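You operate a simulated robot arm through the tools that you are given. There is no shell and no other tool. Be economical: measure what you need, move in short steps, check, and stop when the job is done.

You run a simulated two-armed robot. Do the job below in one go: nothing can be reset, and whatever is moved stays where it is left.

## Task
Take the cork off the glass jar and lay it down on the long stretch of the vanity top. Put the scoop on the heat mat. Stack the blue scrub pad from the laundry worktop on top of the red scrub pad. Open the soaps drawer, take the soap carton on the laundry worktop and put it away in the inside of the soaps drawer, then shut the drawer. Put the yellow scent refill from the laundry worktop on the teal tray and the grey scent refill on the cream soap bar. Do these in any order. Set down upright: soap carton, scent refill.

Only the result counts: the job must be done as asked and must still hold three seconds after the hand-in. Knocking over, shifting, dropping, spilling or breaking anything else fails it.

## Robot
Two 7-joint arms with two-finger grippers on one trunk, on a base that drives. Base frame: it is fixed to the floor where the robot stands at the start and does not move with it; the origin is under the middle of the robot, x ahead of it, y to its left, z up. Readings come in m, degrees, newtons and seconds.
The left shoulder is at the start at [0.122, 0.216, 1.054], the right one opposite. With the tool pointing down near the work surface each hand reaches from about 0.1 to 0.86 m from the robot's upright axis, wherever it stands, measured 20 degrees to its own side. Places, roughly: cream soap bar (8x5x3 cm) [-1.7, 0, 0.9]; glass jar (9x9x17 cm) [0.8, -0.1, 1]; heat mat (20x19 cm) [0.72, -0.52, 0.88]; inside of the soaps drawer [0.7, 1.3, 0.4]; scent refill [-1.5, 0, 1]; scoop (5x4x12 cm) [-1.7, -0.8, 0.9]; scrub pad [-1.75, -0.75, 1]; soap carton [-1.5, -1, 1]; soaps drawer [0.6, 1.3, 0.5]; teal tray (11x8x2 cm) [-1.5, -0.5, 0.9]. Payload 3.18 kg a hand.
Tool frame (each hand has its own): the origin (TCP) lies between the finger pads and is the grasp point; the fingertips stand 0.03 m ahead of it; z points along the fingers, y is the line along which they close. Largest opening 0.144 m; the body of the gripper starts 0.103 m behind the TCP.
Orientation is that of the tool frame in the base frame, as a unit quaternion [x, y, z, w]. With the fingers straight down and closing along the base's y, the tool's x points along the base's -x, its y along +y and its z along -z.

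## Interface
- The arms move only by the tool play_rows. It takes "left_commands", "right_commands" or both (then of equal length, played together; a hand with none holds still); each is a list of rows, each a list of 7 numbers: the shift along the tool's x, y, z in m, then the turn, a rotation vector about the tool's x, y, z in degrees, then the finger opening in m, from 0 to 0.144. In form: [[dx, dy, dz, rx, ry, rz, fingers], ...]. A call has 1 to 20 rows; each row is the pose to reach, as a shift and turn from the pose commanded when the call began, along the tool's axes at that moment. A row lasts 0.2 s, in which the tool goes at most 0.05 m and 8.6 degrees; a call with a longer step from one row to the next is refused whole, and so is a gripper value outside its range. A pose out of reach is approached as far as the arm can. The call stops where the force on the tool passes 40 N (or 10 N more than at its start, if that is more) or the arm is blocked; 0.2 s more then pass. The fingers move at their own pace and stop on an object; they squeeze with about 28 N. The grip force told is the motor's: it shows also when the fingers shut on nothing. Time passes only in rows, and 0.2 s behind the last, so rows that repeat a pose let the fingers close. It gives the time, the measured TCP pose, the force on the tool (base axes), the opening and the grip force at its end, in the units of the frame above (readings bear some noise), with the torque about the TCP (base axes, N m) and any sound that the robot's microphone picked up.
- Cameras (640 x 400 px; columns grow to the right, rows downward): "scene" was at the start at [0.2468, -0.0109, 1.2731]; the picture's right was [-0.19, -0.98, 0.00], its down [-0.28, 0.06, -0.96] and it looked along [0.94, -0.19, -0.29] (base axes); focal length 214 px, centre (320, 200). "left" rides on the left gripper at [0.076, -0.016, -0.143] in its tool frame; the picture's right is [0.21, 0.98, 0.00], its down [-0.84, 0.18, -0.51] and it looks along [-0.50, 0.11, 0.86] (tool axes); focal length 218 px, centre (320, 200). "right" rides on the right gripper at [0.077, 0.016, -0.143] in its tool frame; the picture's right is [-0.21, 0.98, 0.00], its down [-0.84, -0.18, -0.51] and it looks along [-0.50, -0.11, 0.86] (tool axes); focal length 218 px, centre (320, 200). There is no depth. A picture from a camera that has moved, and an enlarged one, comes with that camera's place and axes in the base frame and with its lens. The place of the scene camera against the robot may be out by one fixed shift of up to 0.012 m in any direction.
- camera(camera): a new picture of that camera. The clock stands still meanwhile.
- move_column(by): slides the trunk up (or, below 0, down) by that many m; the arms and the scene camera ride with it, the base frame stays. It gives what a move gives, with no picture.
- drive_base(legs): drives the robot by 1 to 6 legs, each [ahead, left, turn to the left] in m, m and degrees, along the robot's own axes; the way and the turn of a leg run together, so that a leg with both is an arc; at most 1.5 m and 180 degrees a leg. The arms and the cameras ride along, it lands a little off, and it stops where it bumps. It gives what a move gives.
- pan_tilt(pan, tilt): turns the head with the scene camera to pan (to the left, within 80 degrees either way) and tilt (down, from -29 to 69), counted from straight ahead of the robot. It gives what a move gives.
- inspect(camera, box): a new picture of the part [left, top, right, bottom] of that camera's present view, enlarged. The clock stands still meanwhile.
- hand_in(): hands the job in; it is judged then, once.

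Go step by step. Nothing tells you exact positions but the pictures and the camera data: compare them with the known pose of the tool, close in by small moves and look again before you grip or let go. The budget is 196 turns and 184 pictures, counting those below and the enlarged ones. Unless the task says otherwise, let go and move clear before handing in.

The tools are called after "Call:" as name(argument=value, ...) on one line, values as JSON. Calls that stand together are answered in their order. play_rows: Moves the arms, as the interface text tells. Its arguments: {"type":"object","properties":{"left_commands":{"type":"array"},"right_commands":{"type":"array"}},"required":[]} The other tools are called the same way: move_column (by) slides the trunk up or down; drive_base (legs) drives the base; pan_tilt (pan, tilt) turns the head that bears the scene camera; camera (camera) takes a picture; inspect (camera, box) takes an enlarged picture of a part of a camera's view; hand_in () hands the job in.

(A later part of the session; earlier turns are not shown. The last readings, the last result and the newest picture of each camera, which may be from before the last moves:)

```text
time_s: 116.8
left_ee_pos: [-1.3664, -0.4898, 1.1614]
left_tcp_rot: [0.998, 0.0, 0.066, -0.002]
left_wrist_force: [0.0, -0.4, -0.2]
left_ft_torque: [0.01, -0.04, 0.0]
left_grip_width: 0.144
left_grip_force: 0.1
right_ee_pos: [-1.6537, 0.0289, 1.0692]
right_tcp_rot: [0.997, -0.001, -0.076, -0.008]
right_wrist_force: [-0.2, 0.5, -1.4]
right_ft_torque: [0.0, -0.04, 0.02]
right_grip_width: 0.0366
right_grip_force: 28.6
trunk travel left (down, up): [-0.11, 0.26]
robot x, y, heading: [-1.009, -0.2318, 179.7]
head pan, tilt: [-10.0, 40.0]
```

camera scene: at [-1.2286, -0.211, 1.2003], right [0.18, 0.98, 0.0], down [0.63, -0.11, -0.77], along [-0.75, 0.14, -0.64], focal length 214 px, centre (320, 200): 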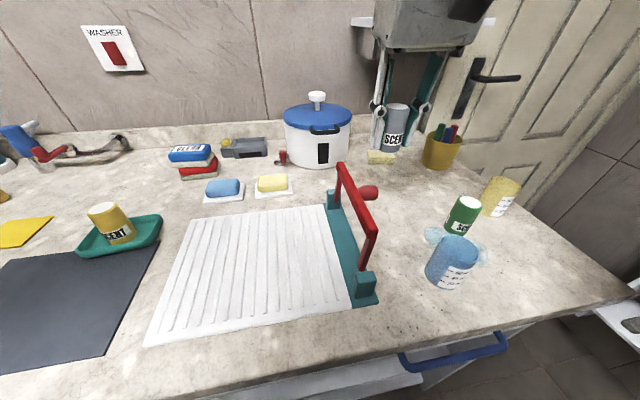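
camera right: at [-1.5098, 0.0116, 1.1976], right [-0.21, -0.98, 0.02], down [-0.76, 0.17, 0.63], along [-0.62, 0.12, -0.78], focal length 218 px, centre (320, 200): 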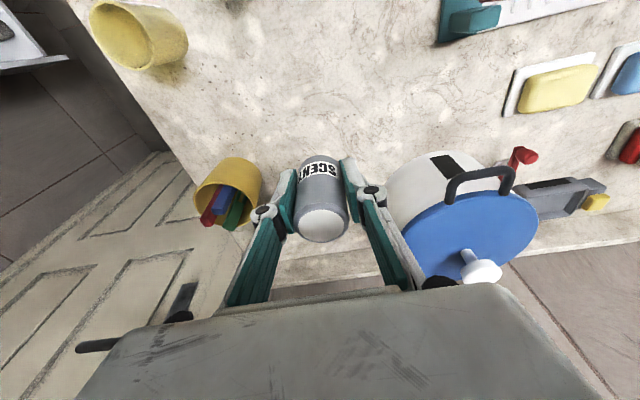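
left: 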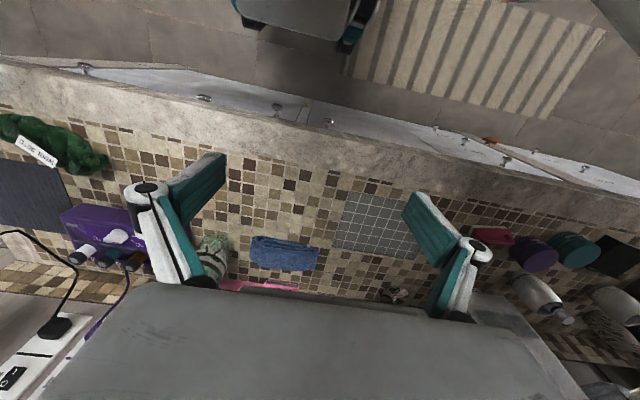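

Not blocked here. A bit more.

Call:
drive_base(legs=[[0.045, 0, 0]])

Call:
camera(camera="right")

Call:
inspect(camera="scene", box=[290, 60, 490, 190])

```text
time_s: 117.9
left_ee_pos: [-1.4129, -0.488, 1.1591]
left_tcp_rot: [0.998, 0.0, 0.068, -0.002]
left_wrist_force: [-0.3, 0.5, -0.4]
left_ft_torque: [-0.05, -0.06, 0.01]
left_grip_width: 0.1436
left_grip_force: 0.1
right_ee_pos: [-1.7013, 0.0287, 1.0677]
right_tcp_rot: [0.997, -0.002, -0.074, -0.009]
right_wrist_force: [-0.4, 0.3, 0.0]
right_ft_torque: [0.03, 0.0, 0.01]
right_grip_width: 0.037
right_grip_force: 27.6
trunk travel left (down, up): [-0.11, 0.26]
robot x, y, heading: [-1.0572, -0.2345, 179.9]
head pan, tilt: [-10.0, 40.0]
stopped in leg 1: the robot was blocked; the commanded pose is now the measured one
```

```text
94 pictures are left
camera right: at [-1.6051, 0.0107, 1.1964], right [-0.21, -0.98, 0.01], down [-0.76, 0.17, 0.63], along [-0.62, 0.12, -0.78], focal length 218 px, centre (320, 200)
```

right: 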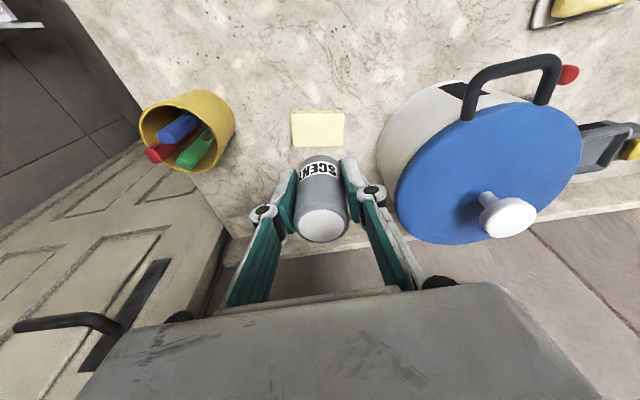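

```text
3.08 times, centred on (390, 125) of scene
camera zoom: at [-1.3257, -0.2101, 1.1991], right [0.18, 0.98, 0.0], down [0.63, -0.11, -0.77], along [-0.75, 0.14, -0.64], focal length 660 px, centre (105, 431)
```

zoom: 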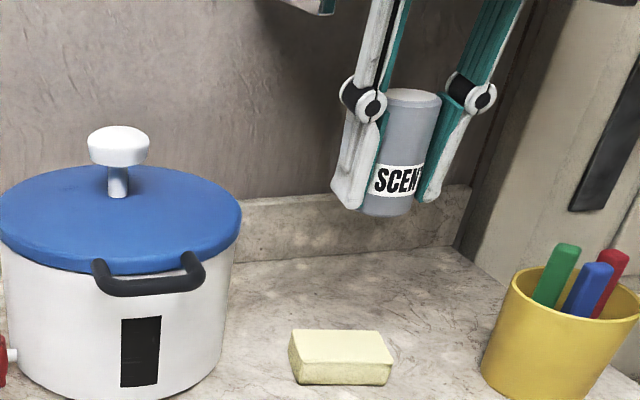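

Hand is right over the soap ([-1.704, 0.030]). Lowering toward it.

Call:
play_rows(right_commands=[[0.003, -0.001, 0.03, 0, 0, 0, 0.02], [0.0075, -0.001, 0.06, 0, 0, 0, 0.02], [0.0105, -0.001, 0.082, 0, 0, 0, 0.02], [0.011, -0.001, 0.088, 0, 0, 0, 0.02]])

Call:
inspect(camera="scene", box=[310, 80, 470, 190])

Call:
camera(camera="right")

```text
time_s: 118.9
left_ee_pos: [-1.4116, -0.4897, 1.1607]
left_tcp_rot: [0.998, -0.001, 0.066, -0.003]
left_wrist_force: [-0.5, 0.1, 0.8]
left_ft_torque: [0.0, 0.02, 0.0]
left_grip_width: 0.1438
left_grip_force: 0.0
right_ee_pos: [-1.7026, 0.0321, 0.9808]
right_tcp_rot: [0.997, -0.003, -0.075, -0.008]
right_wrist_force: [-0.1, 0.0, -0.5]
right_ft_torque: [-0.03, -0.02, 0.01]
right_grip_width: 0.0366
right_grip_force: 27.9
trunk travel left (down, up): [-0.11, 0.26]
robot x, y, heading: [-1.0518, -0.2304, 179.7]
head pan, tilt: [-10.0, 40.0]
```

```text
3.64 times, centred on (390, 135) of scene
camera zoom: at [-1.3244, -0.2102, 1.1998], right [0.18, 0.98, 0.0], down [0.63, -0.11, -0.77], along [-0.75, 0.14, -0.64], focal length 780 px, centre (66, 436)
```

zoom: 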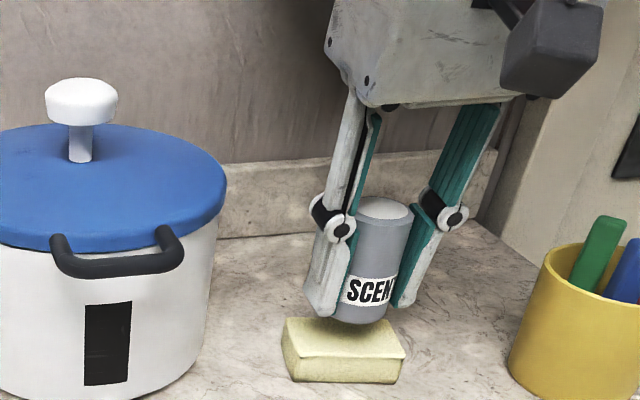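

```text
91 pictures are left
camera right: at [-1.6059, 0.013, 1.1095], right [-0.21, -0.98, 0.01], down [-0.76, 0.17, 0.63], along [-0.62, 0.12, -0.78], focal length 218 px, centre (320, 200)
```

right: 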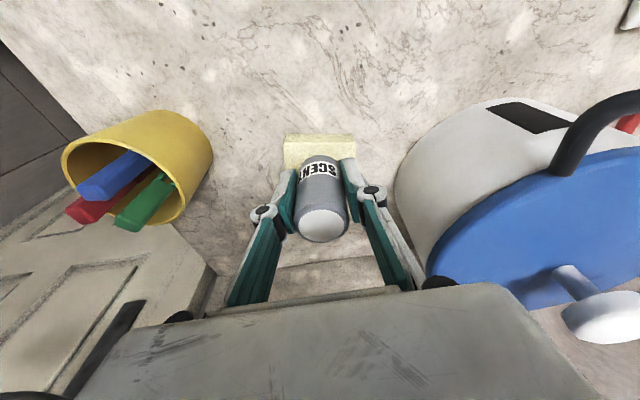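

Right over it. Lowering in small steps to contact.

Call:
play_rows(right_commands=[[0.0008, 0.004, 0.006, 0, 0, 0, 0.02], [0.0012, 0.004, 0.009, 0, 0, 0, 0.02], [0.0016, 0.004, 0.012, 0, 0, 0, 0.02], [0.002, 0.004, 0.014, 0, 0, 0, 0.02], [0.0022, 0.004, 0.016, 0, 0, 0, 0.02]])

Call:
inspect(camera="scene", box=[310, 80, 470, 190])

```text
time_s: 120.1
left_ee_pos: [-1.4114, -0.4893, 1.1602]
left_tcp_rot: [0.998, 0.0, 0.066, -0.002]
left_wrist_force: [-0.4, 0.4, 0.1]
left_ft_torque: [0.03, -0.03, 0.01]
left_grip_width: 0.144
left_grip_force: 0.0
right_ee_pos: [-1.702, 0.0287, 0.964]
right_tcp_rot: [0.997, -0.002, -0.075, -0.009]
right_wrist_force: [-0.3, -0.2, -1.2]
right_ft_torque: [-0.02, -0.03, 0.01]
right_grip_width: 0.0367
right_grip_force: 27.4
trunk travel left (down, up): [-0.11, 0.26]
robot x, y, heading: [-1.0527, -0.2354, 179.7]
head pan, tilt: [-10.0, 40.0]
```

```text
3.64 times, centred on (390, 135) of scene
camera zoom: at [-1.3246, -0.2102, 1.1997], right [0.18, 0.98, 0.0], down [0.63, -0.11, -0.77], along [-0.75, 0.14, -0.64], focal length 780 px, centre (66, 436)
```

zoom: 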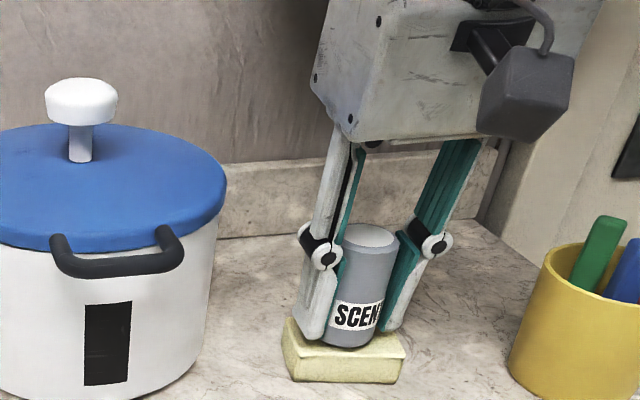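

Nearly touching; a few more mm.

Call:
play_rows(right_commands=[[-0.001, 0.001, 0.002, 0, 0, 0, 0.02], [-0.001, 0.001, 0.004, 0, 0, 0, 0.02], [-0.001, 0.001, 0.006, 0, 0, 0, 0.02], [-0.001, 0.001, 0.008, 0, 0, 0, 0.02]])

Call:
inspect(camera="scene", box=[310, 80, 470, 190])

```text
time_s: 121.1
left_ee_pos: [-1.4105, -0.4897, 1.1626]
left_tcp_rot: [0.998, 0.0, 0.065, -0.002]
left_wrist_force: [-0.1, 1.2, -0.9]
left_ft_torque: [0.01, 0.01, -0.02]
left_grip_width: 0.1442
left_grip_force: 0.0
right_ee_pos: [-1.7043, 0.0261, 0.9609]
right_tcp_rot: [0.997, -0.002, -0.079, -0.008]
right_wrist_force: [-1.8, 2.9, 15.7]
right_ft_torque: [0.17, 0.0, 0.01]
right_grip_width: 0.0367
right_grip_force: 28.0
trunk travel left (down, up): [-0.11, 0.26]
robot x, y, heading: [-1.0553, -0.2355, 179.7]
head pan, tilt: [-10.0, 40.0]
```

```text
3.64 times, centred on (390, 135) of scene
camera zoom: at [-1.3228, -0.2103, 1.2007], right [0.18, 0.98, 0.0], down [0.63, -0.11, -0.77], along [-0.75, 0.14, -0.64], focal length 780 px, centre (66, 436)
```

zoom: 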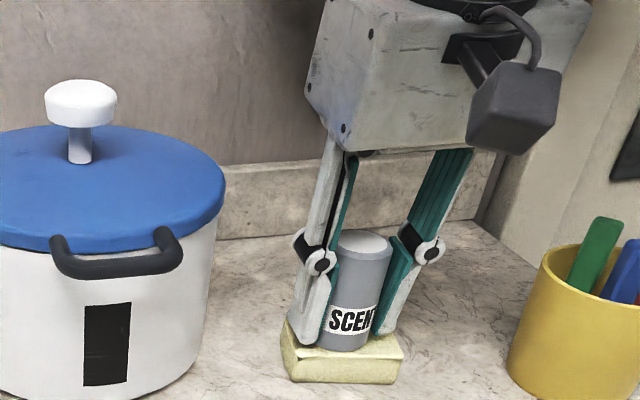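

Seated. Easing off, opening slightly, rising straight.

Call:
play_rows(right_commands=[[0, 0, -0.002, 0, 0, 0, 0.02], [0, 0, -0.002, 0, 0, 0, 0.045], [0, 0, -0.002, 0, 0, 0, 0.054], [-0.003, 0, -0.02, 0, 0, 0, 0.054], [-0.008, 0, -0.05, 0, 0, 0, 0.054], [-0.012, 0, -0.08, 0, 0, 0, 0.054], [0.0, 0, -0.11, 0, 0, 0, 0.054], [0.04, 0, -0.13, 0, 0, 0, 0.054]])

Call:
inspect(camera="scene", box=[310, 80, 470, 190])

Call:
camera(camera="right")

```text
time_s: 122.9
left_ee_pos: [-1.4109, -0.4885, 1.162]
left_tcp_rot: [0.998, -0.001, 0.065, -0.003]
left_wrist_force: [0.7, 0.5, -0.1]
left_ft_torque: [0.02, 0.04, -0.03]
left_grip_width: 0.144
left_grip_force: 0.1
right_ee_pos: [-1.6444, 0.0252, 1.0799]
right_tcp_rot: [0.997, -0.002, -0.076, -0.009]
right_wrist_force: [0.1, 0.5, 1.2]
right_ft_torque: [0.01, 0.04, -0.03]
right_grip_width: 0.0539
right_grip_force: 0.1
trunk travel left (down, up): [-0.11, 0.26]
robot x, y, heading: [-1.055, -0.2348, 179.8]
head pan, tilt: [-10.0, 40.0]
```

```text
3.64 times, centred on (390, 135) of scene
camera zoom: at [-1.3231, -0.2099, 1.2004], right [0.18, 0.98, 0.0], down [0.63, -0.11, -0.77], along [-0.75, 0.14, -0.64], focal length 780 px, centre (66, 436)
```

zoom: 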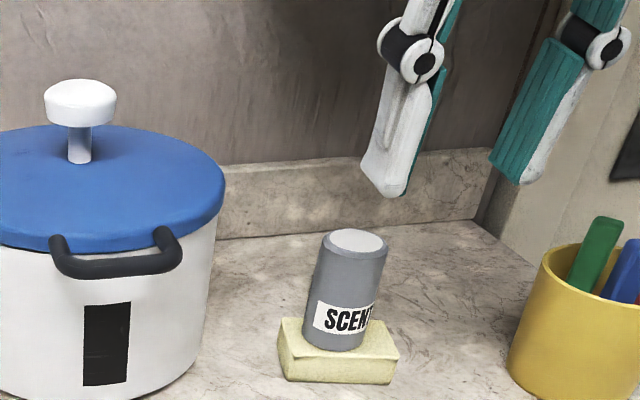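

```text
87 pictures are left
camera right: at [-1.5484, 0.0067, 1.2087], right [-0.21, -0.98, 0.01], down [-0.76, 0.17, 0.63], along [-0.62, 0.12, -0.77], focal length 218 px, centre (320, 200)
```

right: 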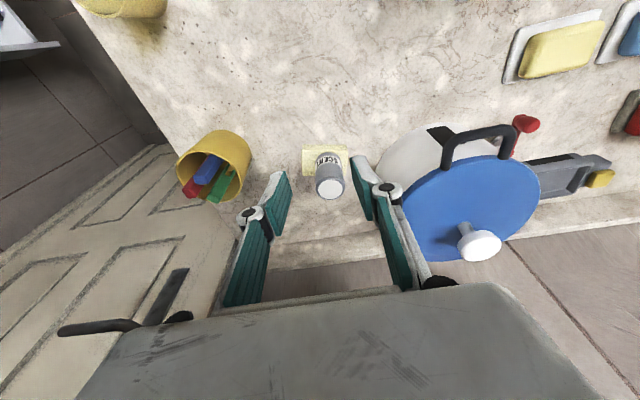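

Grey refill stands on the cream soap. Next: scoop (right hand) and carton (left hand). I retract, back off and slide left.

Call:
play_rows(right_commands=[[0.04, 0, -0.02, 0, 0, 0, 0.06], [0.08, 0, -0.04, 0, 0, 0, 0.06], [0.12, 0, -0.06, 0, 0, 0, 0.06], [0.15, 0, -0.08, 0, 0, 0, 0.06]])

Call:
drive_base(legs=[[-0.1, 0, 0], [0, 0.62, 0.2]])

Call:
pan_tilt(pan=10, tilt=40)

Call:
camera(camera="scene")

Call:
camera(camera="right")

Call:
camera(camera="left")

```text
time_s: 123.9
left_ee_pos: [-1.4123, -0.4893, 1.1606]
left_tcp_rot: [0.998, -0.001, 0.065, -0.002]
left_wrist_force: [-0.3, -0.1, 0.5]
left_ft_torque: [0.0, 0.03, 0.01]
left_grip_width: 0.1439
left_grip_force: 0.1
right_ee_pos: [-1.4833, 0.0234, 1.1364]
right_tcp_rot: [0.997, -0.001, -0.076, -0.009]
right_wrist_force: [-0.2, 0.7, 0.2]
right_ft_torque: [0.0, -0.01, -0.02]
right_grip_width: 0.0603
right_grip_force: 0.1
trunk travel left (down, up): [-0.11, 0.26]
robot x, y, heading: [-1.0529, -0.2346, 180.0]
head pan, tilt: [-10.0, 40.0]
```

```text
time_s: 130.5
left_ee_pos: [-1.3132, -1.1063, 1.1607]
left_tcp_rot: [0.998, 0.001, 0.066, -0.003]
left_wrist_force: [0.6, -0.8, -0.1]
left_ft_torque: [0.01, -0.02, -0.02]
left_grip_width: 0.1442
left_grip_force: 0.0
right_ee_pos: [-1.3878, -0.5945, 1.1361]
right_tcp_rot: [0.997, 0.0, -0.076, -0.009]
right_wrist_force: [-0.2, -0.2, 0.0]
right_ft_torque: [0.01, 0.01, -0.02]
right_grip_width: 0.0603
right_grip_force: 0.1
trunk travel left (down, up): [-0.11, 0.26]
robot x, y, heading: [-0.9561, -0.8487, 180.0]
head pan, tilt: [-10.0, 40.0]
```

```text
time_s: 131.3
left_ee_pos: [-1.314, -1.1059, 1.1609]
left_tcp_rot: [0.998, 0.001, 0.066, -0.003]
left_wrist_force: [1.2, 0.3, 0.9]
left_ft_torque: [0.02, 0.02, 0.02]
left_grip_width: 0.144
left_grip_force: 0.1
right_ee_pos: [-1.3867, -0.5949, 1.1353]
right_tcp_rot: [0.997, -0.001, -0.075, -0.009]
right_wrist_force: [-0.2, 0.0, 0.1]
right_ft_torque: [0.02, -0.01, 0.02]
right_grip_width: 0.0598
right_grip_force: 0.0
trunk travel left (down, up): [-0.11, 0.26]
robot x, y, heading: [-0.9546, -0.8484, 179.8]
head pan, tilt: [10.0, 40.0]
```

```text
86 pictures are left
camera scene: at [-1.2263, -0.8564, 1.1998], right [-0.17, 0.99, 0.0], down [0.63, 0.11, -0.77], along [-0.75, -0.13, -0.64], focal length 214 px, centre (320, 200)
```

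scene: 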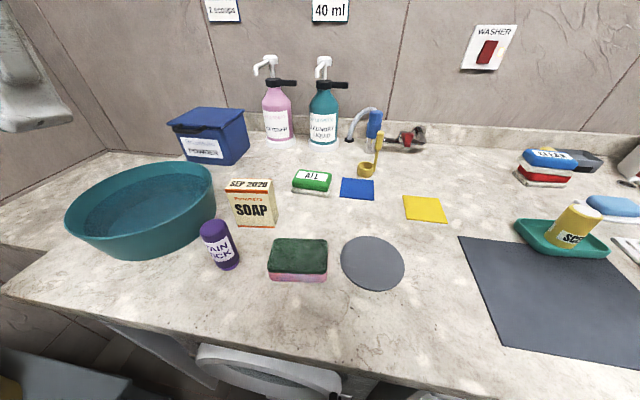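

```text
85 pictures are left
camera right: at [-1.2911, -0.6131, 1.2647], right [-0.21, -0.98, 0.01], down [-0.76, 0.17, 0.63], along [-0.62, 0.12, -0.78], focal length 218 px, centre (320, 200)
```

right: 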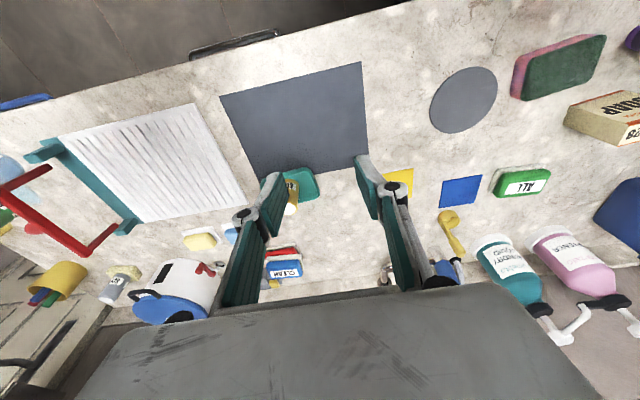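

```text
84 pictures are left
camera left: at [-1.2559, -1.0898, 1.312], right [0.21, -0.98, 0.02], down [-0.9, -0.18, 0.39], along [-0.38, -0.1, -0.92], focal length 218 px, centre (320, 200)
```

left: 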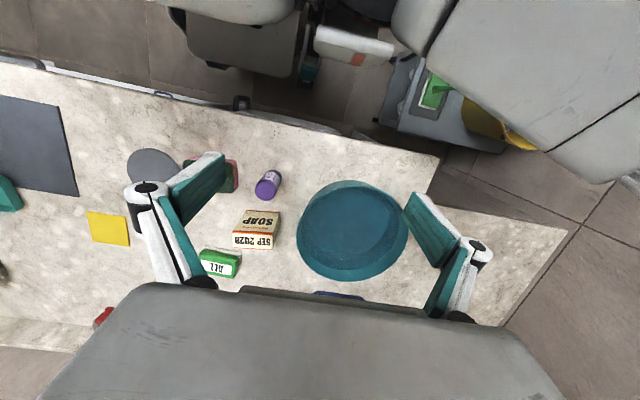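

Carton at about [-1.49, -1.03], scoop at about [-1.72, -0.84]. First the left hand to above the carton, straightened.

Call:
play_rows(left_commands=[[-0.04, -0.02, 0, 0, -4, 0, 0.144], [-0.08, -0.04, 0, 0, -7.5, 0, 0.144], [-0.12, -0.06, 0.005, 0, -7.5, 0, 0.144], [-0.16, -0.07, 0.01, 0, -7.5, 0, 0.12], [-0.183, -0.07, 0.016, 0, -7.5, 0, 0.1]])

Call:
camera(camera="left")

```text
time_s: 132.5
left_ee_pos: [-1.4936, -1.0355, 1.1196]
left_tcp_rot: [1.0, 0.001, 0.002, -0.003]
left_wrist_force: [0.0, -0.4, -0.3]
left_ft_torque: [0.01, 0.01, 0.01]
left_grip_width: 0.1
left_grip_force: 0.0
right_ee_pos: [-1.3882, -0.5953, 1.1358]
right_tcp_rot: [0.997, 0.0, -0.076, -0.009]
right_wrist_force: [-0.1, -0.5, -0.4]
right_ft_torque: [-0.02, -0.01, 0.01]
right_grip_width: 0.0598
right_grip_force: 0.1
trunk travel left (down, up): [-0.11, 0.26]
robot x, y, heading: [-0.9553, -0.8464, 180.1]
head pan, tilt: [10.0, 40.0]
```

```text
83 pictures are left
camera left: at [-1.4166, -1.0194, 1.2626], right [0.21, -0.98, 0.0], down [-0.84, -0.18, 0.5], along [-0.49, -0.1, -0.86], focal length 218 px, centre (320, 200)
```

left: 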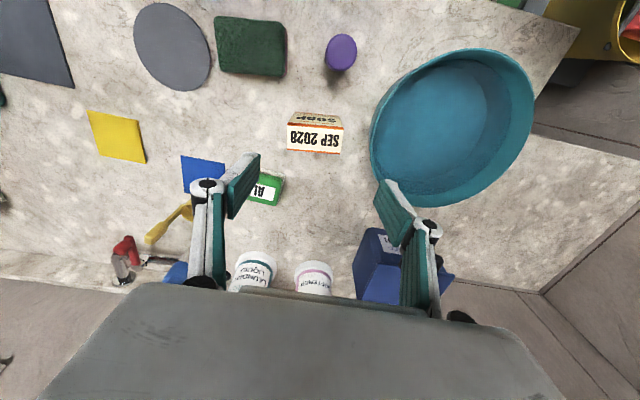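

The carton (≈7×3.3 cm footprint, yawed ~12°) is close to the tub, so I'll rotate the left hand 78° to grip across its thickness.

Call:
play_rows(left_commands=[[0.001, -0.001, 0, 0, 0, 8, 0.08], [0.002, -0.002, 0, 0, 0, 16, 0.08], [0.003, -0.003, 0, 0, 0, 24, 0.08], [0.004, -0.004, 0, 0, 0, 32, 0.08], [0.005, -0.005, 0, 0, 0, 40, 0.08], [0.006, -0.006, 0, 0, 0, 48, 0.08], [0.006, -0.007, 0, 0, 0, 56, 0.08], [0.006, -0.008, 0, 0, 0, 64, 0.08], [0.006, -0.0085, 0, 0, 0, 71, 0.08], [0.006, -0.0085, 0, 0, 0, 78, 0.08]])

Call:
camera(camera="left")

```text
time_s: 134.7
left_ee_pos: [-1.4029, -0.9241, 1.0109]
left_tcp_rot: [0.878, -0.462, -0.124, -0.004]
left_wrist_force: [-1.7, 1.4, 0.0]
left_ft_torque: [-0.14, -0.09, 0.01]
left_grip_width: 0.0802
left_grip_force: 0.1
left hand out of reach, approached as far as the arm can: row 1, 2, 3, 4, 5, 6, 7, 8, 9, 10
right_ee_pos: [-1.3889, -0.59, 1.1325]
right_tcp_rot: [0.997, -0.003, -0.072, -0.008]
right_wrist_force: [-0.4, 1.3, 0.0]
right_ft_torque: [-0.16, -0.1, 0.04]
right_grip_width: 0.0595
right_grip_force: 0.1
trunk travel left (down, up): [-0.11, 0.26]
robot x, y, heading: [-0.958, -0.8493, 179.9]
head pan, tilt: [10.0, 40.0]
```

```text
82 pictures are left
camera left: at [-1.3171, -0.9928, 1.1288], right [-0.68, -0.73, 0.06], down [-0.49, 0.52, 0.7], along [-0.54, 0.45, -0.71], focal length 218 px, centre (320, 200)
```

left: 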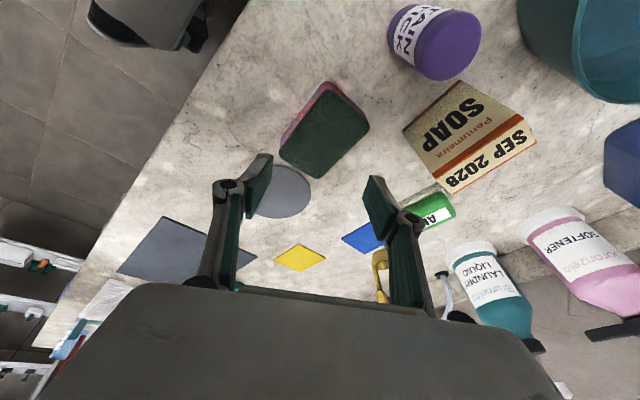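

That rotation runs into wrist limits. I'll raise the hand, undo the rotation exactly, and plan to grip the carton's width near its top (above the tub rim).

Call:
play_rows(left_commands=[[-0.005, 0.003, -0.03, 0, 0, 0, 0.08], [-0.01, 0.006, -0.06, 0, 1, -4, 0.08], [-0.012, 0.01, -0.09, 0, 3, -11, 0.08], [-0.01, 0.02, -0.11, -0.1, 5, -19, 0.08], [-0.005, 0.03, -0.119, -0.2, 7, -26.5, 0.08], [0, 0.04, -0.119, -0.3, 9, -34, 0.08], [0.005, 0.05, -0.119, -0.4, 11, -41.5, 0.08], [0.0097, 0.059, -0.119, -0.5, 13, -49, 0.08], [0.0097, 0.059, -0.119, -0.5, 14.8, -55.2, 0.08]])

Call:
camera(camera="scene")

```text
time_s: 136.7
left_ee_pos: [-1.4151, -0.9819, 1.1333]
left_tcp_rot: [1.0, 0.003, -0.003, -0.001]
left_wrist_force: [1.0, -0.3, -0.8]
left_ft_torque: [0.02, 0.02, 0.0]
left_grip_width: 0.0802
left_grip_force: 0.0
left hand out of reach, approached as far as the arm can: row 1, 2, 3
right_ee_pos: [-1.3874, -0.5952, 1.1355]
right_tcp_rot: [0.997, 0.0, -0.075, -0.009]
right_wrist_force: [0.9, -0.5, -0.5]
right_ft_torque: [0.01, 0.01, -0.02]
right_grip_width: 0.0599
right_grip_force: 0.1
trunk travel left (down, up): [-0.11, 0.26]
robot x, y, heading: [-0.954, -0.8516, 180.0]
head pan, tilt: [10.0, 40.0]
```

```text
81 pictures are left
camera scene: at [-1.2264, -0.8563, 1.1997], right [-0.17, 0.99, 0.0], down [0.63, 0.11, -0.77], along [-0.75, -0.13, -0.64], focal length 214 px, centre (320, 200)
```

scene: 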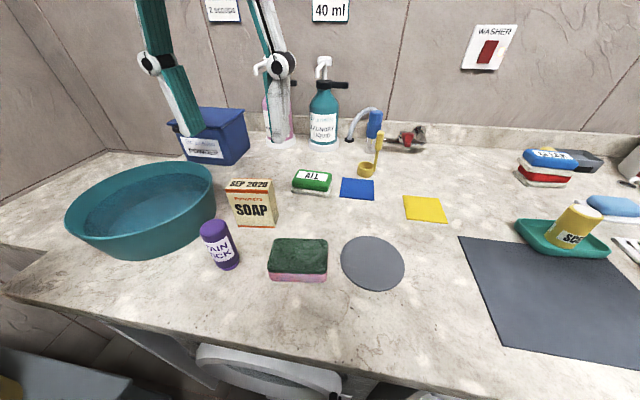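

All undisturbed. Moving above the carton with -12° yaw.

Call:
play_rows(left_commands=[[-0.03, 0.015, 0, 0, 0, -6, 0.09], [-0.06, 0.035, 0, 0, 0, -12, 0.09], [-0.0725, 0.045, 0.03, 0, 0, -12, 0.09], [-0.0725, 0.045, 0.07, 0, 0, -12, 0.09]])

Call:
camera(camera="left")

Call:
inspect(camera="scene", box=[160, 100, 320, 240])

```text
time_s: 137.7
left_ee_pos: [-1.4893, -1.0273, 1.0624]
left_tcp_rot: [0.994, 0.106, -0.002, -0.002]
left_wrist_force: [-0.6, -0.1, 0.3]
left_ft_torque: [0.0, -0.04, 0.01]
left_grip_width: 0.0899
left_grip_force: 0.2
right_ee_pos: [-1.3875, -0.5944, 1.1346]
right_tcp_rot: [0.997, 0.0, -0.074, -0.008]
right_wrist_force: [0.4, -0.8, -0.1]
right_ft_torque: [0.04, -0.02, -0.05]
right_grip_width: 0.0597
right_grip_force: 0.1
trunk travel left (down, up): [-0.11, 0.26]
robot x, y, heading: [-0.9561, -0.8479, 179.9]
head pan, tilt: [10.0, 40.0]
```

```text
80 pictures are left
camera left: at [-1.4169, -0.9945, 1.2038], right [0.41, -0.91, 0.0], down [-0.78, -0.36, 0.51], along [-0.47, -0.21, -0.86], focal length 218 px, centre (320, 200)
```

left: 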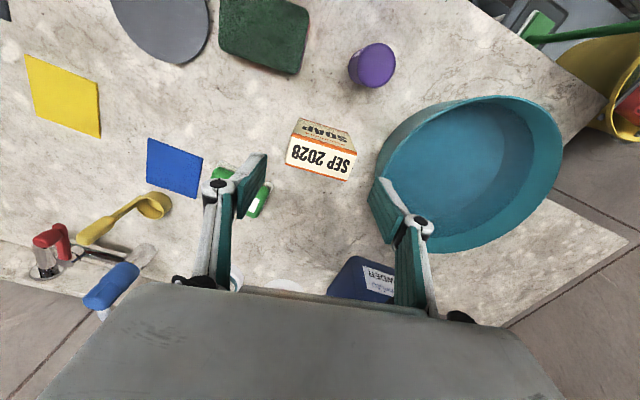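

```text
2.86 times, centred on (240, 170) of scene
camera zoom: at [-1.2272, -0.8568, 1.1993], right [-0.17, 0.99, 0.0], down [0.63, 0.11, -0.77], along [-0.75, -0.13, -0.64], focal length 613 px, centre (549, 286)
```

zoom: 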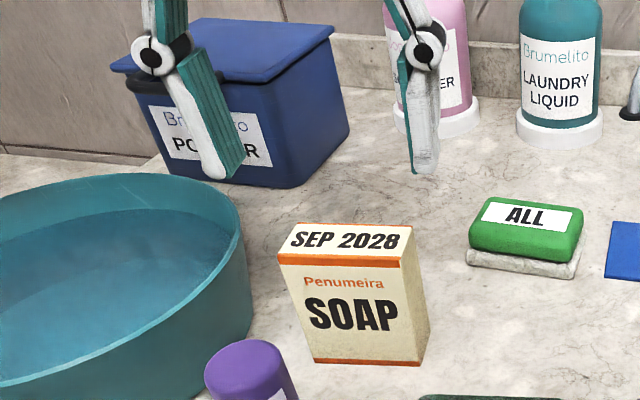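

Aligned. Descending part-way beside the tub rim and checking.

Call:
play_rows(left_commands=[[-0.002, -0.002, 0.03, 0, 0, 0, 0.086], [-0.002, -0.002, 0.06, 0, 0, 0, 0.086], [-0.002, -0.002, 0.06, 0, 0, 0, 0.086]])

Call:
camera(camera="left")

Call:
inspect(camera="scene", box=[160, 100, 320, 240])

```text
time_s: 138.5
left_ee_pos: [-1.492, -1.023, 1.0025]
left_tcp_rot: [0.994, 0.105, -0.003, -0.001]
left_wrist_force: [-0.3, -0.6, 0.2]
left_ft_torque: [0.03, 0.01, 0.0]
left_grip_width: 0.086
left_grip_force: 0.0
right_ee_pos: [-1.3862, -0.5943, 1.1355]
right_tcp_rot: [0.997, -0.001, -0.076, -0.009]
right_wrist_force: [0.6, 0.5, -1.1]
right_ft_torque: [-0.01, 0.01, 0.0]
right_grip_width: 0.0601
right_grip_force: 0.1
trunk travel left (down, up): [-0.11, 0.26]
robot x, y, heading: [-0.9547, -0.8475, 180.1]
head pan, tilt: [10.0, 40.0]
```

```text
78 pictures are left
camera left: at [-1.4186, -0.9913, 1.1455], right [0.41, -0.91, -0.01], down [-0.78, -0.35, 0.51], along [-0.47, -0.21, -0.86], focal length 218 px, centre (320, 200)
```

left: 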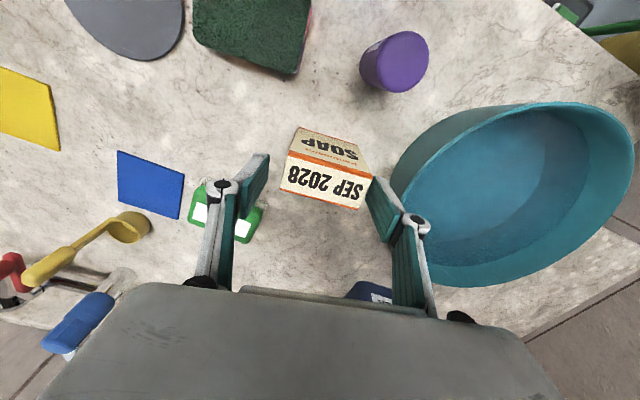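

```text
2.86 times, centred on (240, 170) of scene
camera zoom: at [-1.2258, -0.8564, 1.2], right [-0.17, 0.99, 0.0], down [0.63, 0.11, -0.77], along [-0.75, -0.13, -0.64], focal length 613 px, centre (549, 286)
```

zoom: 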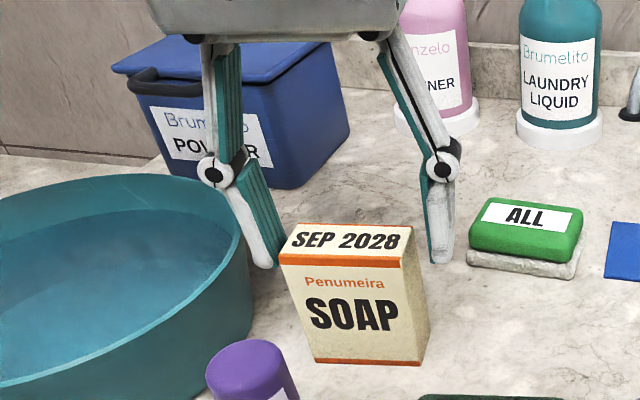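

Shift 6 mm toward the tub side, descend 2.8 cm, then close.

Call:
play_rows(left_commands=[[0.001, 0.006, 0, 0, 0, 0, 0.086], [0.001, 0.006, 0.015, 0, 0, 0, 0.086], [0.001, 0.006, 0.028, 0, 0, 0, 0.086], [0.001, 0.006, 0.028, 0, 0, 0, 0.06], [0.001, 0.006, 0.028, 0, 0, 0, 0.05]])

Call:
camera(camera="left")

```text
time_s: 139.7
left_ee_pos: [-1.4894, -1.0289, 0.9749]
left_tcp_rot: [0.994, 0.106, -0.004, -0.001]
left_wrist_force: [0.1, -0.7, 1.1]
left_ft_torque: [-0.03, -0.03, 0.0]
left_grip_width: 0.0701
left_grip_force: 28.2
right_ee_pos: [-1.3877, -0.5942, 1.1363]
right_tcp_rot: [0.997, -0.001, -0.075, -0.009]
right_wrist_force: [0.1, 0.1, -0.4]
right_ft_torque: [0.0, 0.02, -0.02]
right_grip_width: 0.0601
right_grip_force: 0.0
trunk travel left (down, up): [-0.11, 0.26]
robot x, y, heading: [-0.9573, -0.8464, 179.8]
head pan, tilt: [10.0, 40.0]
```

```text
76 pictures are left
camera left: at [-1.4169, -0.9978, 1.117], right [0.41, -0.91, 0.0], down [-0.78, -0.35, 0.51], along [-0.47, -0.21, -0.86], focal length 218 px, centre (320, 200)
```

left: 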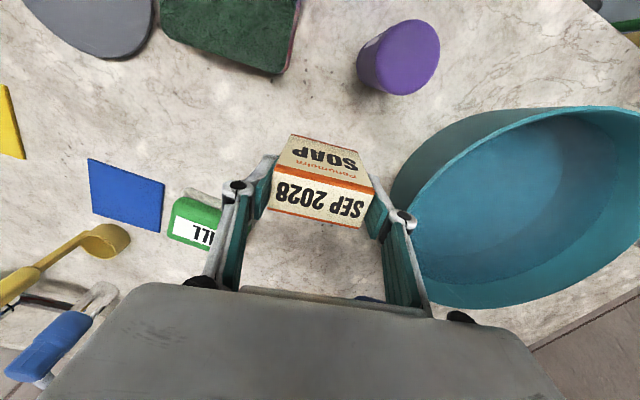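

Carton gripped. Lifting and bringing it back toward me.

Call:
play_rows(left_commands=[[0, 0, -0.03, 0, 0, 0, 0.05], [0, 0, -0.07, 0, 0, 0, 0.05], [0, 0, -0.11, 0, 0, 0, 0.05], [0.03, 0, -0.14, 0, 0, 0, 0.05], [0.07, 0, -0.15, 0, 0, 0, 0.05], [0.11, 0, -0.15, 0, 0, 0, 0.05]])

Call:
inspect(camera="scene", box=[320, 100, 460, 200])

Call:
camera(camera="scene")

```text
time_s: 141.1
left_ee_pos: [-1.3812, -1.0083, 1.1241]
left_tcp_rot: [0.994, 0.105, -0.003, -0.001]
left_wrist_force: [-0.4, 0.8, -1.7]
left_ft_torque: [-0.05, 0.0, -0.02]
left_grip_width: 0.0704
left_grip_force: 27.7
right_ee_pos: [-1.3851, -0.5943, 1.1356]
right_tcp_rot: [0.997, -0.001, -0.075, -0.009]
right_wrist_force: [-0.5, -0.7, 0.2]
right_ft_torque: [0.01, 0.0, 0.02]
right_grip_width: 0.0599
right_grip_force: 0.1
trunk travel left (down, up): [-0.11, 0.26]
robot x, y, heading: [-0.9566, -0.8525, 180.2]
head pan, tilt: [10.0, 40.0]
```

```text
4.00 times, centred on (390, 150) of scene
camera zoom: at [-1.2258, -0.8564, 1.1999], right [-0.17, 0.99, 0.0], down [0.63, 0.11, -0.77], along [-0.75, -0.13, -0.64], focal length 858 px, centre (40, 400)
```

zoom: 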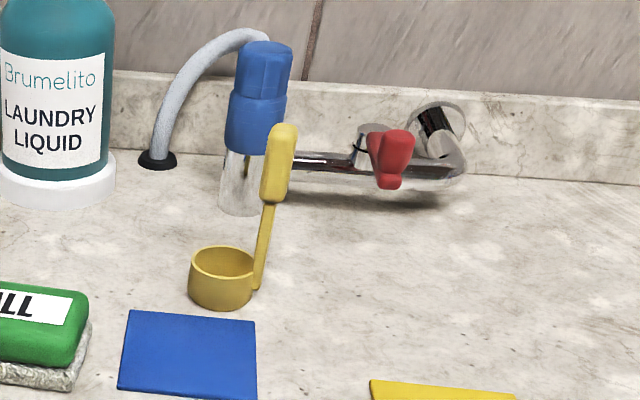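

```text
74 pictures are left
camera scene: at [-1.2258, -0.8564, 1.1999], right [-0.17, 0.99, 0.0], down [0.63, 0.11, -0.77], along [-0.75, -0.13, -0.64], focal length 214 px, centre (320, 200)
```

scene: 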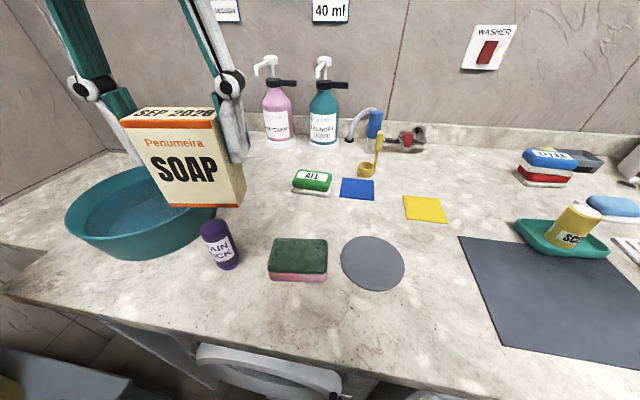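

Scoop handle is at about [-1.675, -0.803], top at z ≈ 1.02. I'll slide left 10 cm and move the right hand over it.

Call:
drive_base(legs=[[0, 0.1, 0], [0.015, 0, 0]])

Call:
play_rows(right_commands=[[-0.04, 0.02, 0, 0, 0, 0, 0.06], [-0.08, 0.045, 0.005, 0, 0, 0, 0.06], [-0.12, 0.07, 0.01, 0, 0, 0, 0.06], [-0.16, 0.09, 0.015, 0, 0, 0, 0.06], [-0.19, 0.105, 0.02, 0, 0, 0, 0.06]])

Call:
camera(camera="right")

Call:
camera(camera="scene")

```text
time_s: 143.0
left_ee_pos: [-1.3972, -1.1088, 1.1241]
left_tcp_rot: [0.994, 0.106, -0.002, -0.002]
left_wrist_force: [0.7, -0.1, -1.6]
left_ft_torque: [0.0, 0.0, -0.01]
left_grip_width: 0.0702
left_grip_force: 28.4
right_ee_pos: [-1.4009, -0.6951, 1.1359]
right_tcp_rot: [0.997, -0.002, -0.076, -0.009]
right_wrist_force: [-0.7, -0.5, -0.6]
right_ft_torque: [-0.01, 0.03, 0.03]
right_grip_width: 0.06
right_grip_force: 0.0
trunk travel left (down, up): [-0.11, 0.26]
robot x, y, heading: [-0.9694, -0.9478, 180.0]
head pan, tilt: [10.0, 40.0]
```

```text
time_s: 144.2
left_ee_pos: [-1.3979, -1.1106, 1.1232]
left_tcp_rot: [0.994, 0.106, -0.002, -0.002]
left_wrist_force: [-0.3, -0.6, -1.2]
left_ft_torque: [0.05, 0.02, 0.02]
left_grip_width: 0.0696
left_grip_force: 27.5
right_ee_pos: [-1.5939, -0.8006, 1.1436]
right_tcp_rot: [0.997, -0.001, -0.074, -0.01]
right_wrist_force: [0.2, 0.0, -0.3]
right_ft_torque: [0.01, -0.03, 0.02]
right_grip_width: 0.0601
right_grip_force: 0.1
trunk travel left (down, up): [-0.11, 0.26]
robot x, y, heading: [-0.9698, -0.9562, 179.9]
head pan, tilt: [10.0, 40.0]
```

```text
73 pictures are left
camera right: at [-1.4974, -0.8185, 1.2717], right [-0.21, -0.98, 0.01], down [-0.76, 0.17, 0.63], along [-0.62, 0.12, -0.78], focal length 218 px, centre (320, 200)
```

right: 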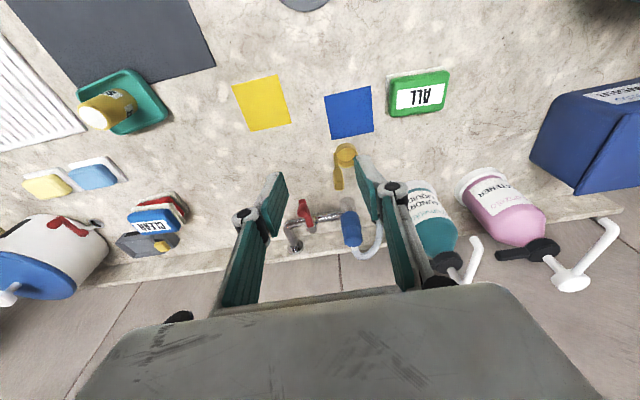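

```text
72 pictures are left
camera scene: at [-1.2415, -0.9571, 1.1996], right [-0.17, 0.99, 0.0], down [0.63, 0.11, -0.77], along [-0.75, -0.13, -0.64], focal length 214 px, centre (320, 200)
```

scene: 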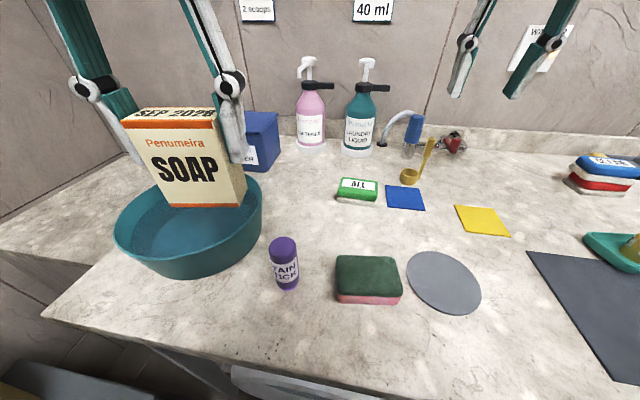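

Handle top at about [-1.673, -0.812, 1.024]. Moving just above it.

Call:
play_rows(right_commands=[[-0.02, 0.003, 0.01, 0, 0, 0, 0.06], [-0.04, 0.006, 0.03, 0, 0, 0, 0.06], [-0.06, 0.009, 0.05, 0, 0, 0, 0.06], [-0.07, 0.0095, 0.065, 0, 0, 0, 0.06], [-0.07, 0.0095, 0.065, 0, 0, 0, 0.06]])

Call:
camera(camera="right")

Call:
inspect(camera="scene", box=[340, 60, 500, 200])

```text
time_s: 145.4
left_ee_pos: [-1.3986, -1.1082, 1.1223]
left_tcp_rot: [0.994, 0.105, -0.002, -0.001]
left_wrist_force: [-0.8, -0.4, -0.5]
left_ft_torque: [0.0, 0.0, 0.06]
left_grip_width: 0.0699
left_grip_force: 28.0
right_ee_pos: [-1.6507, -0.7944, 1.0854]
right_tcp_rot: [0.997, -0.002, -0.075, -0.009]
right_wrist_force: [-0.3, -0.5, -1.2]
right_ft_torque: [0.02, -0.03, 0.02]
right_grip_width: 0.0599
right_grip_force: 0.0
right hand out of reach, approached as far as the arm can: row 1, 2, 3, 4, 5
trunk travel left (down, up): [-0.11, 0.26]
robot x, y, heading: [-0.9661, -0.9482, 180.0]
head pan, tilt: [10.0, 40.0]
```

```text
71 pictures are left
camera right: at [-1.5545, -0.8128, 1.2161], right [-0.21, -0.98, 0.01], down [-0.76, 0.17, 0.63], along [-0.62, 0.12, -0.78], focal length 218 px, centre (320, 200)
```

right: 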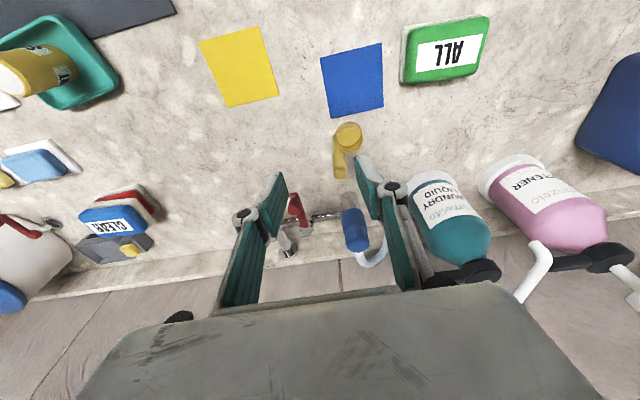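

```text
2.86 times, centred on (420, 130) of scene
camera zoom: at [-1.2417, -0.9564, 1.1996], right [-0.17, 0.99, 0.0], down [0.63, 0.11, -0.77], along [-0.75, -0.13, -0.64], focal length 613 px, centre (34, 400)
```

zoom: 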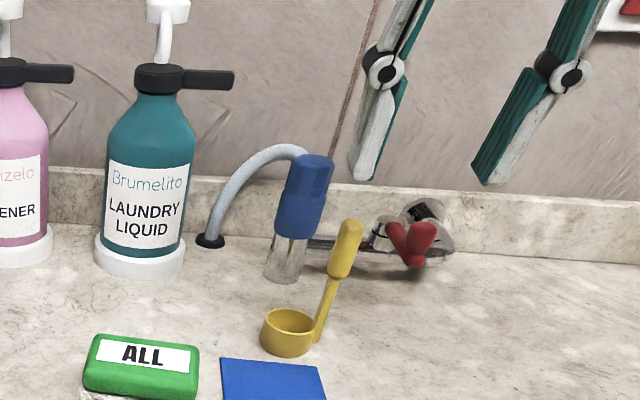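

Centering in y first, then descending over the handle.

Call:
play_rows(right_commands=[[0.002, 0.01, 0.008, 0, 0, 0, 0.06], [0.003, 0.018, 0.02, 0, 0, 0, 0.06], [0.002, 0.019, 0.04, 0, 0, 0, 0.06], [-0.001, 0.019, 0.065, 0, 0, 0, 0.06], [-0.003, 0.019, 0.085, 0, 0, 0, 0.06], [-0.003, 0.019, 0.085, 0, 0, 0, 0.06]])

Call:
camera(camera="right")

Call:
inspect(camera="scene", box=[340, 60, 500, 200])

```text
time_s: 146.8
left_ee_pos: [-1.3975, -1.1089, 1.1247]
left_tcp_rot: [0.994, 0.106, -0.002, -0.001]
left_wrist_force: [-0.4, -0.4, -0.5]
left_ft_torque: [0.0, 0.0, -0.01]
left_grip_width: 0.0696
left_grip_force: 28.5
right_ee_pos: [-1.6666, -0.8127, 1.0022]
right_tcp_rot: [0.997, -0.001, -0.076, -0.009]
right_wrist_force: [0.9, 0.4, 1.1]
right_ft_torque: [0.03, 0.01, -0.03]
right_grip_width: 0.0598
right_grip_force: 0.0
trunk travel left (down, up): [-0.11, 0.26]
robot x, y, heading: [-0.9714, -0.946, 179.6]
head pan, tilt: [10.0, 40.0]
```

```text
69 pictures are left
camera right: at [-1.5698, -0.8313, 1.1322], right [-0.21, -0.98, 0.01], down [-0.76, 0.17, 0.63], along [-0.62, 0.12, -0.77], focal length 218 px, centre (320, 200)
```

right: 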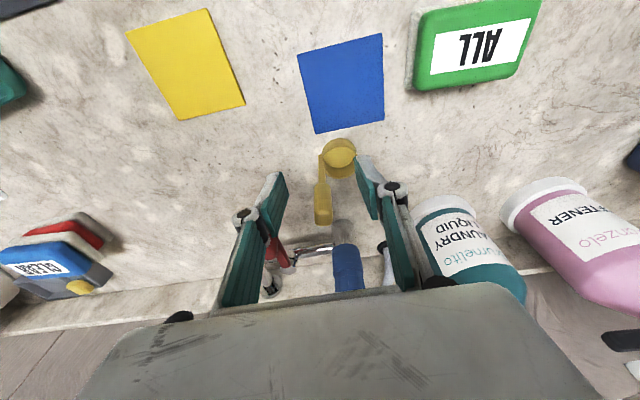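

```text
2.86 times, centred on (420, 130) of scene
camera zoom: at [-1.2407, -0.9564, 1.2], right [-0.17, 0.99, 0.0], down [0.63, 0.11, -0.77], along [-0.75, -0.13, -0.64], focal length 613 px, centre (34, 400)
```

zoom: 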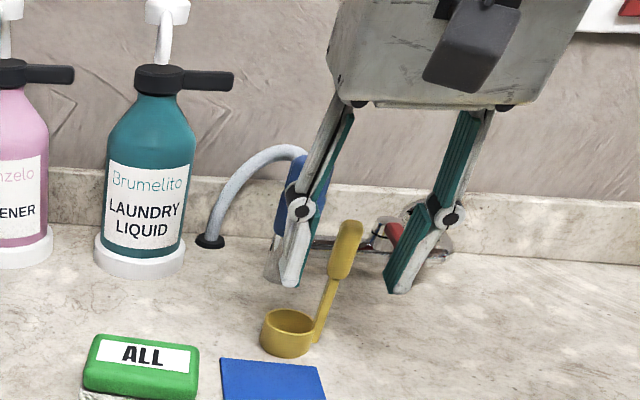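

Handle is centered between the pads. Closing and lifting.

Call:
play_rows(right_commands=[[-0.002, 0, 0.003, 0, 0, 0, 0.03], [-0.002, 0, 0.003, 0, 0, 0, 0.0], [-0.002, 0, 0.003, 0, 0, 0, 0.0]])

Call:
play_rows(right_commands=[[-0.0015, 0, -0.01, 0, 0, 0, 0.0], [0.0, 0, -0.03, 0, 0, 0, 0.0], [0.01, 0, -0.06, 0, 0, 0, 0.0], [0.03, 0, -0.09, 0, 0, 0, 0.0], [0.06, 0, -0.12, 0, 0, 0, 0.0]])

Call:
camera(camera="right")

Call:
camera(camera="scene")

```text
time_s: 147.6
left_ee_pos: [-1.3975, -1.1091, 1.1242]
left_tcp_rot: [0.994, 0.105, -0.003, -0.001]
left_wrist_force: [0.5, 0.7, -1.2]
left_ft_torque: [0.04, 0.01, 0.01]
left_grip_width: 0.0697
left_grip_force: 27.9
right_ee_pos: [-1.6686, -0.8129, 1.0007]
right_tcp_rot: [0.997, -0.001, -0.075, -0.009]
right_wrist_force: [-0.1, 0.2, -0.2]
right_ft_torque: [0.01, 0.01, 0.01]
right_grip_width: 0.0144
right_grip_force: 28.2
trunk travel left (down, up): [-0.11, 0.26]
robot x, y, heading: [-0.9732, -0.9528, 179.7]
head pan, tilt: [10.0, 40.0]
```

```text
time_s: 148.8
left_ee_pos: [-1.3967, -1.1083, 1.1245]
left_tcp_rot: [0.994, 0.106, -0.004, -0.001]
left_wrist_force: [0.4, -0.1, -1.7]
left_ft_torque: [0.0, 0.06, 0.0]
left_grip_width: 0.0693
left_grip_force: 28.4
right_ee_pos: [-1.5893, -0.8145, 1.1133]
right_tcp_rot: [0.997, -0.001, -0.077, -0.009]
right_wrist_force: [-0.1, 0.7, 0.5]
right_ft_torque: [-0.01, 0.01, 0.05]
right_grip_width: 0.0141
right_grip_force: 28.0
trunk travel left (down, up): [-0.11, 0.26]
robot x, y, heading: [-0.9676, -0.9488, 180.0]
head pan, tilt: [10.0, 40.0]
```

```text
67 pictures are left
camera right: at [-1.4936, -0.8333, 1.2414], right [-0.21, -0.98, 0.01], down [-0.75, 0.17, 0.63], along [-0.62, 0.12, -0.77], focal length 218 px, centre (320, 200)
```

right: 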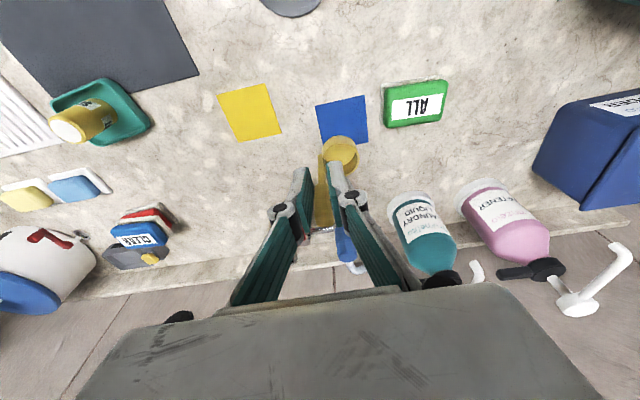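

```text
66 pictures are left
camera scene: at [-1.2396, -0.9563, 1.2005], right [-0.17, 0.99, 0.0], down [0.63, 0.11, -0.77], along [-0.76, -0.13, -0.64], focal length 214 px, centre (320, 200)
```

scene: 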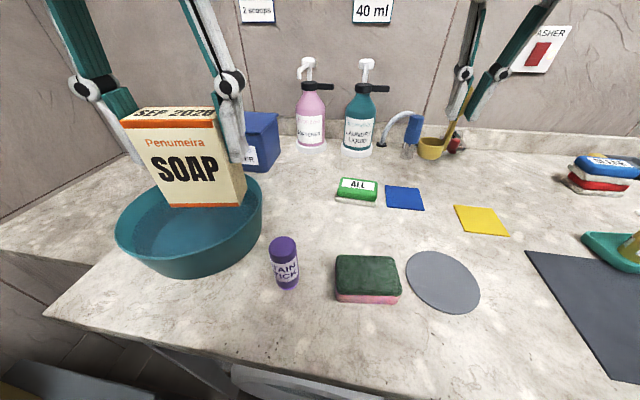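

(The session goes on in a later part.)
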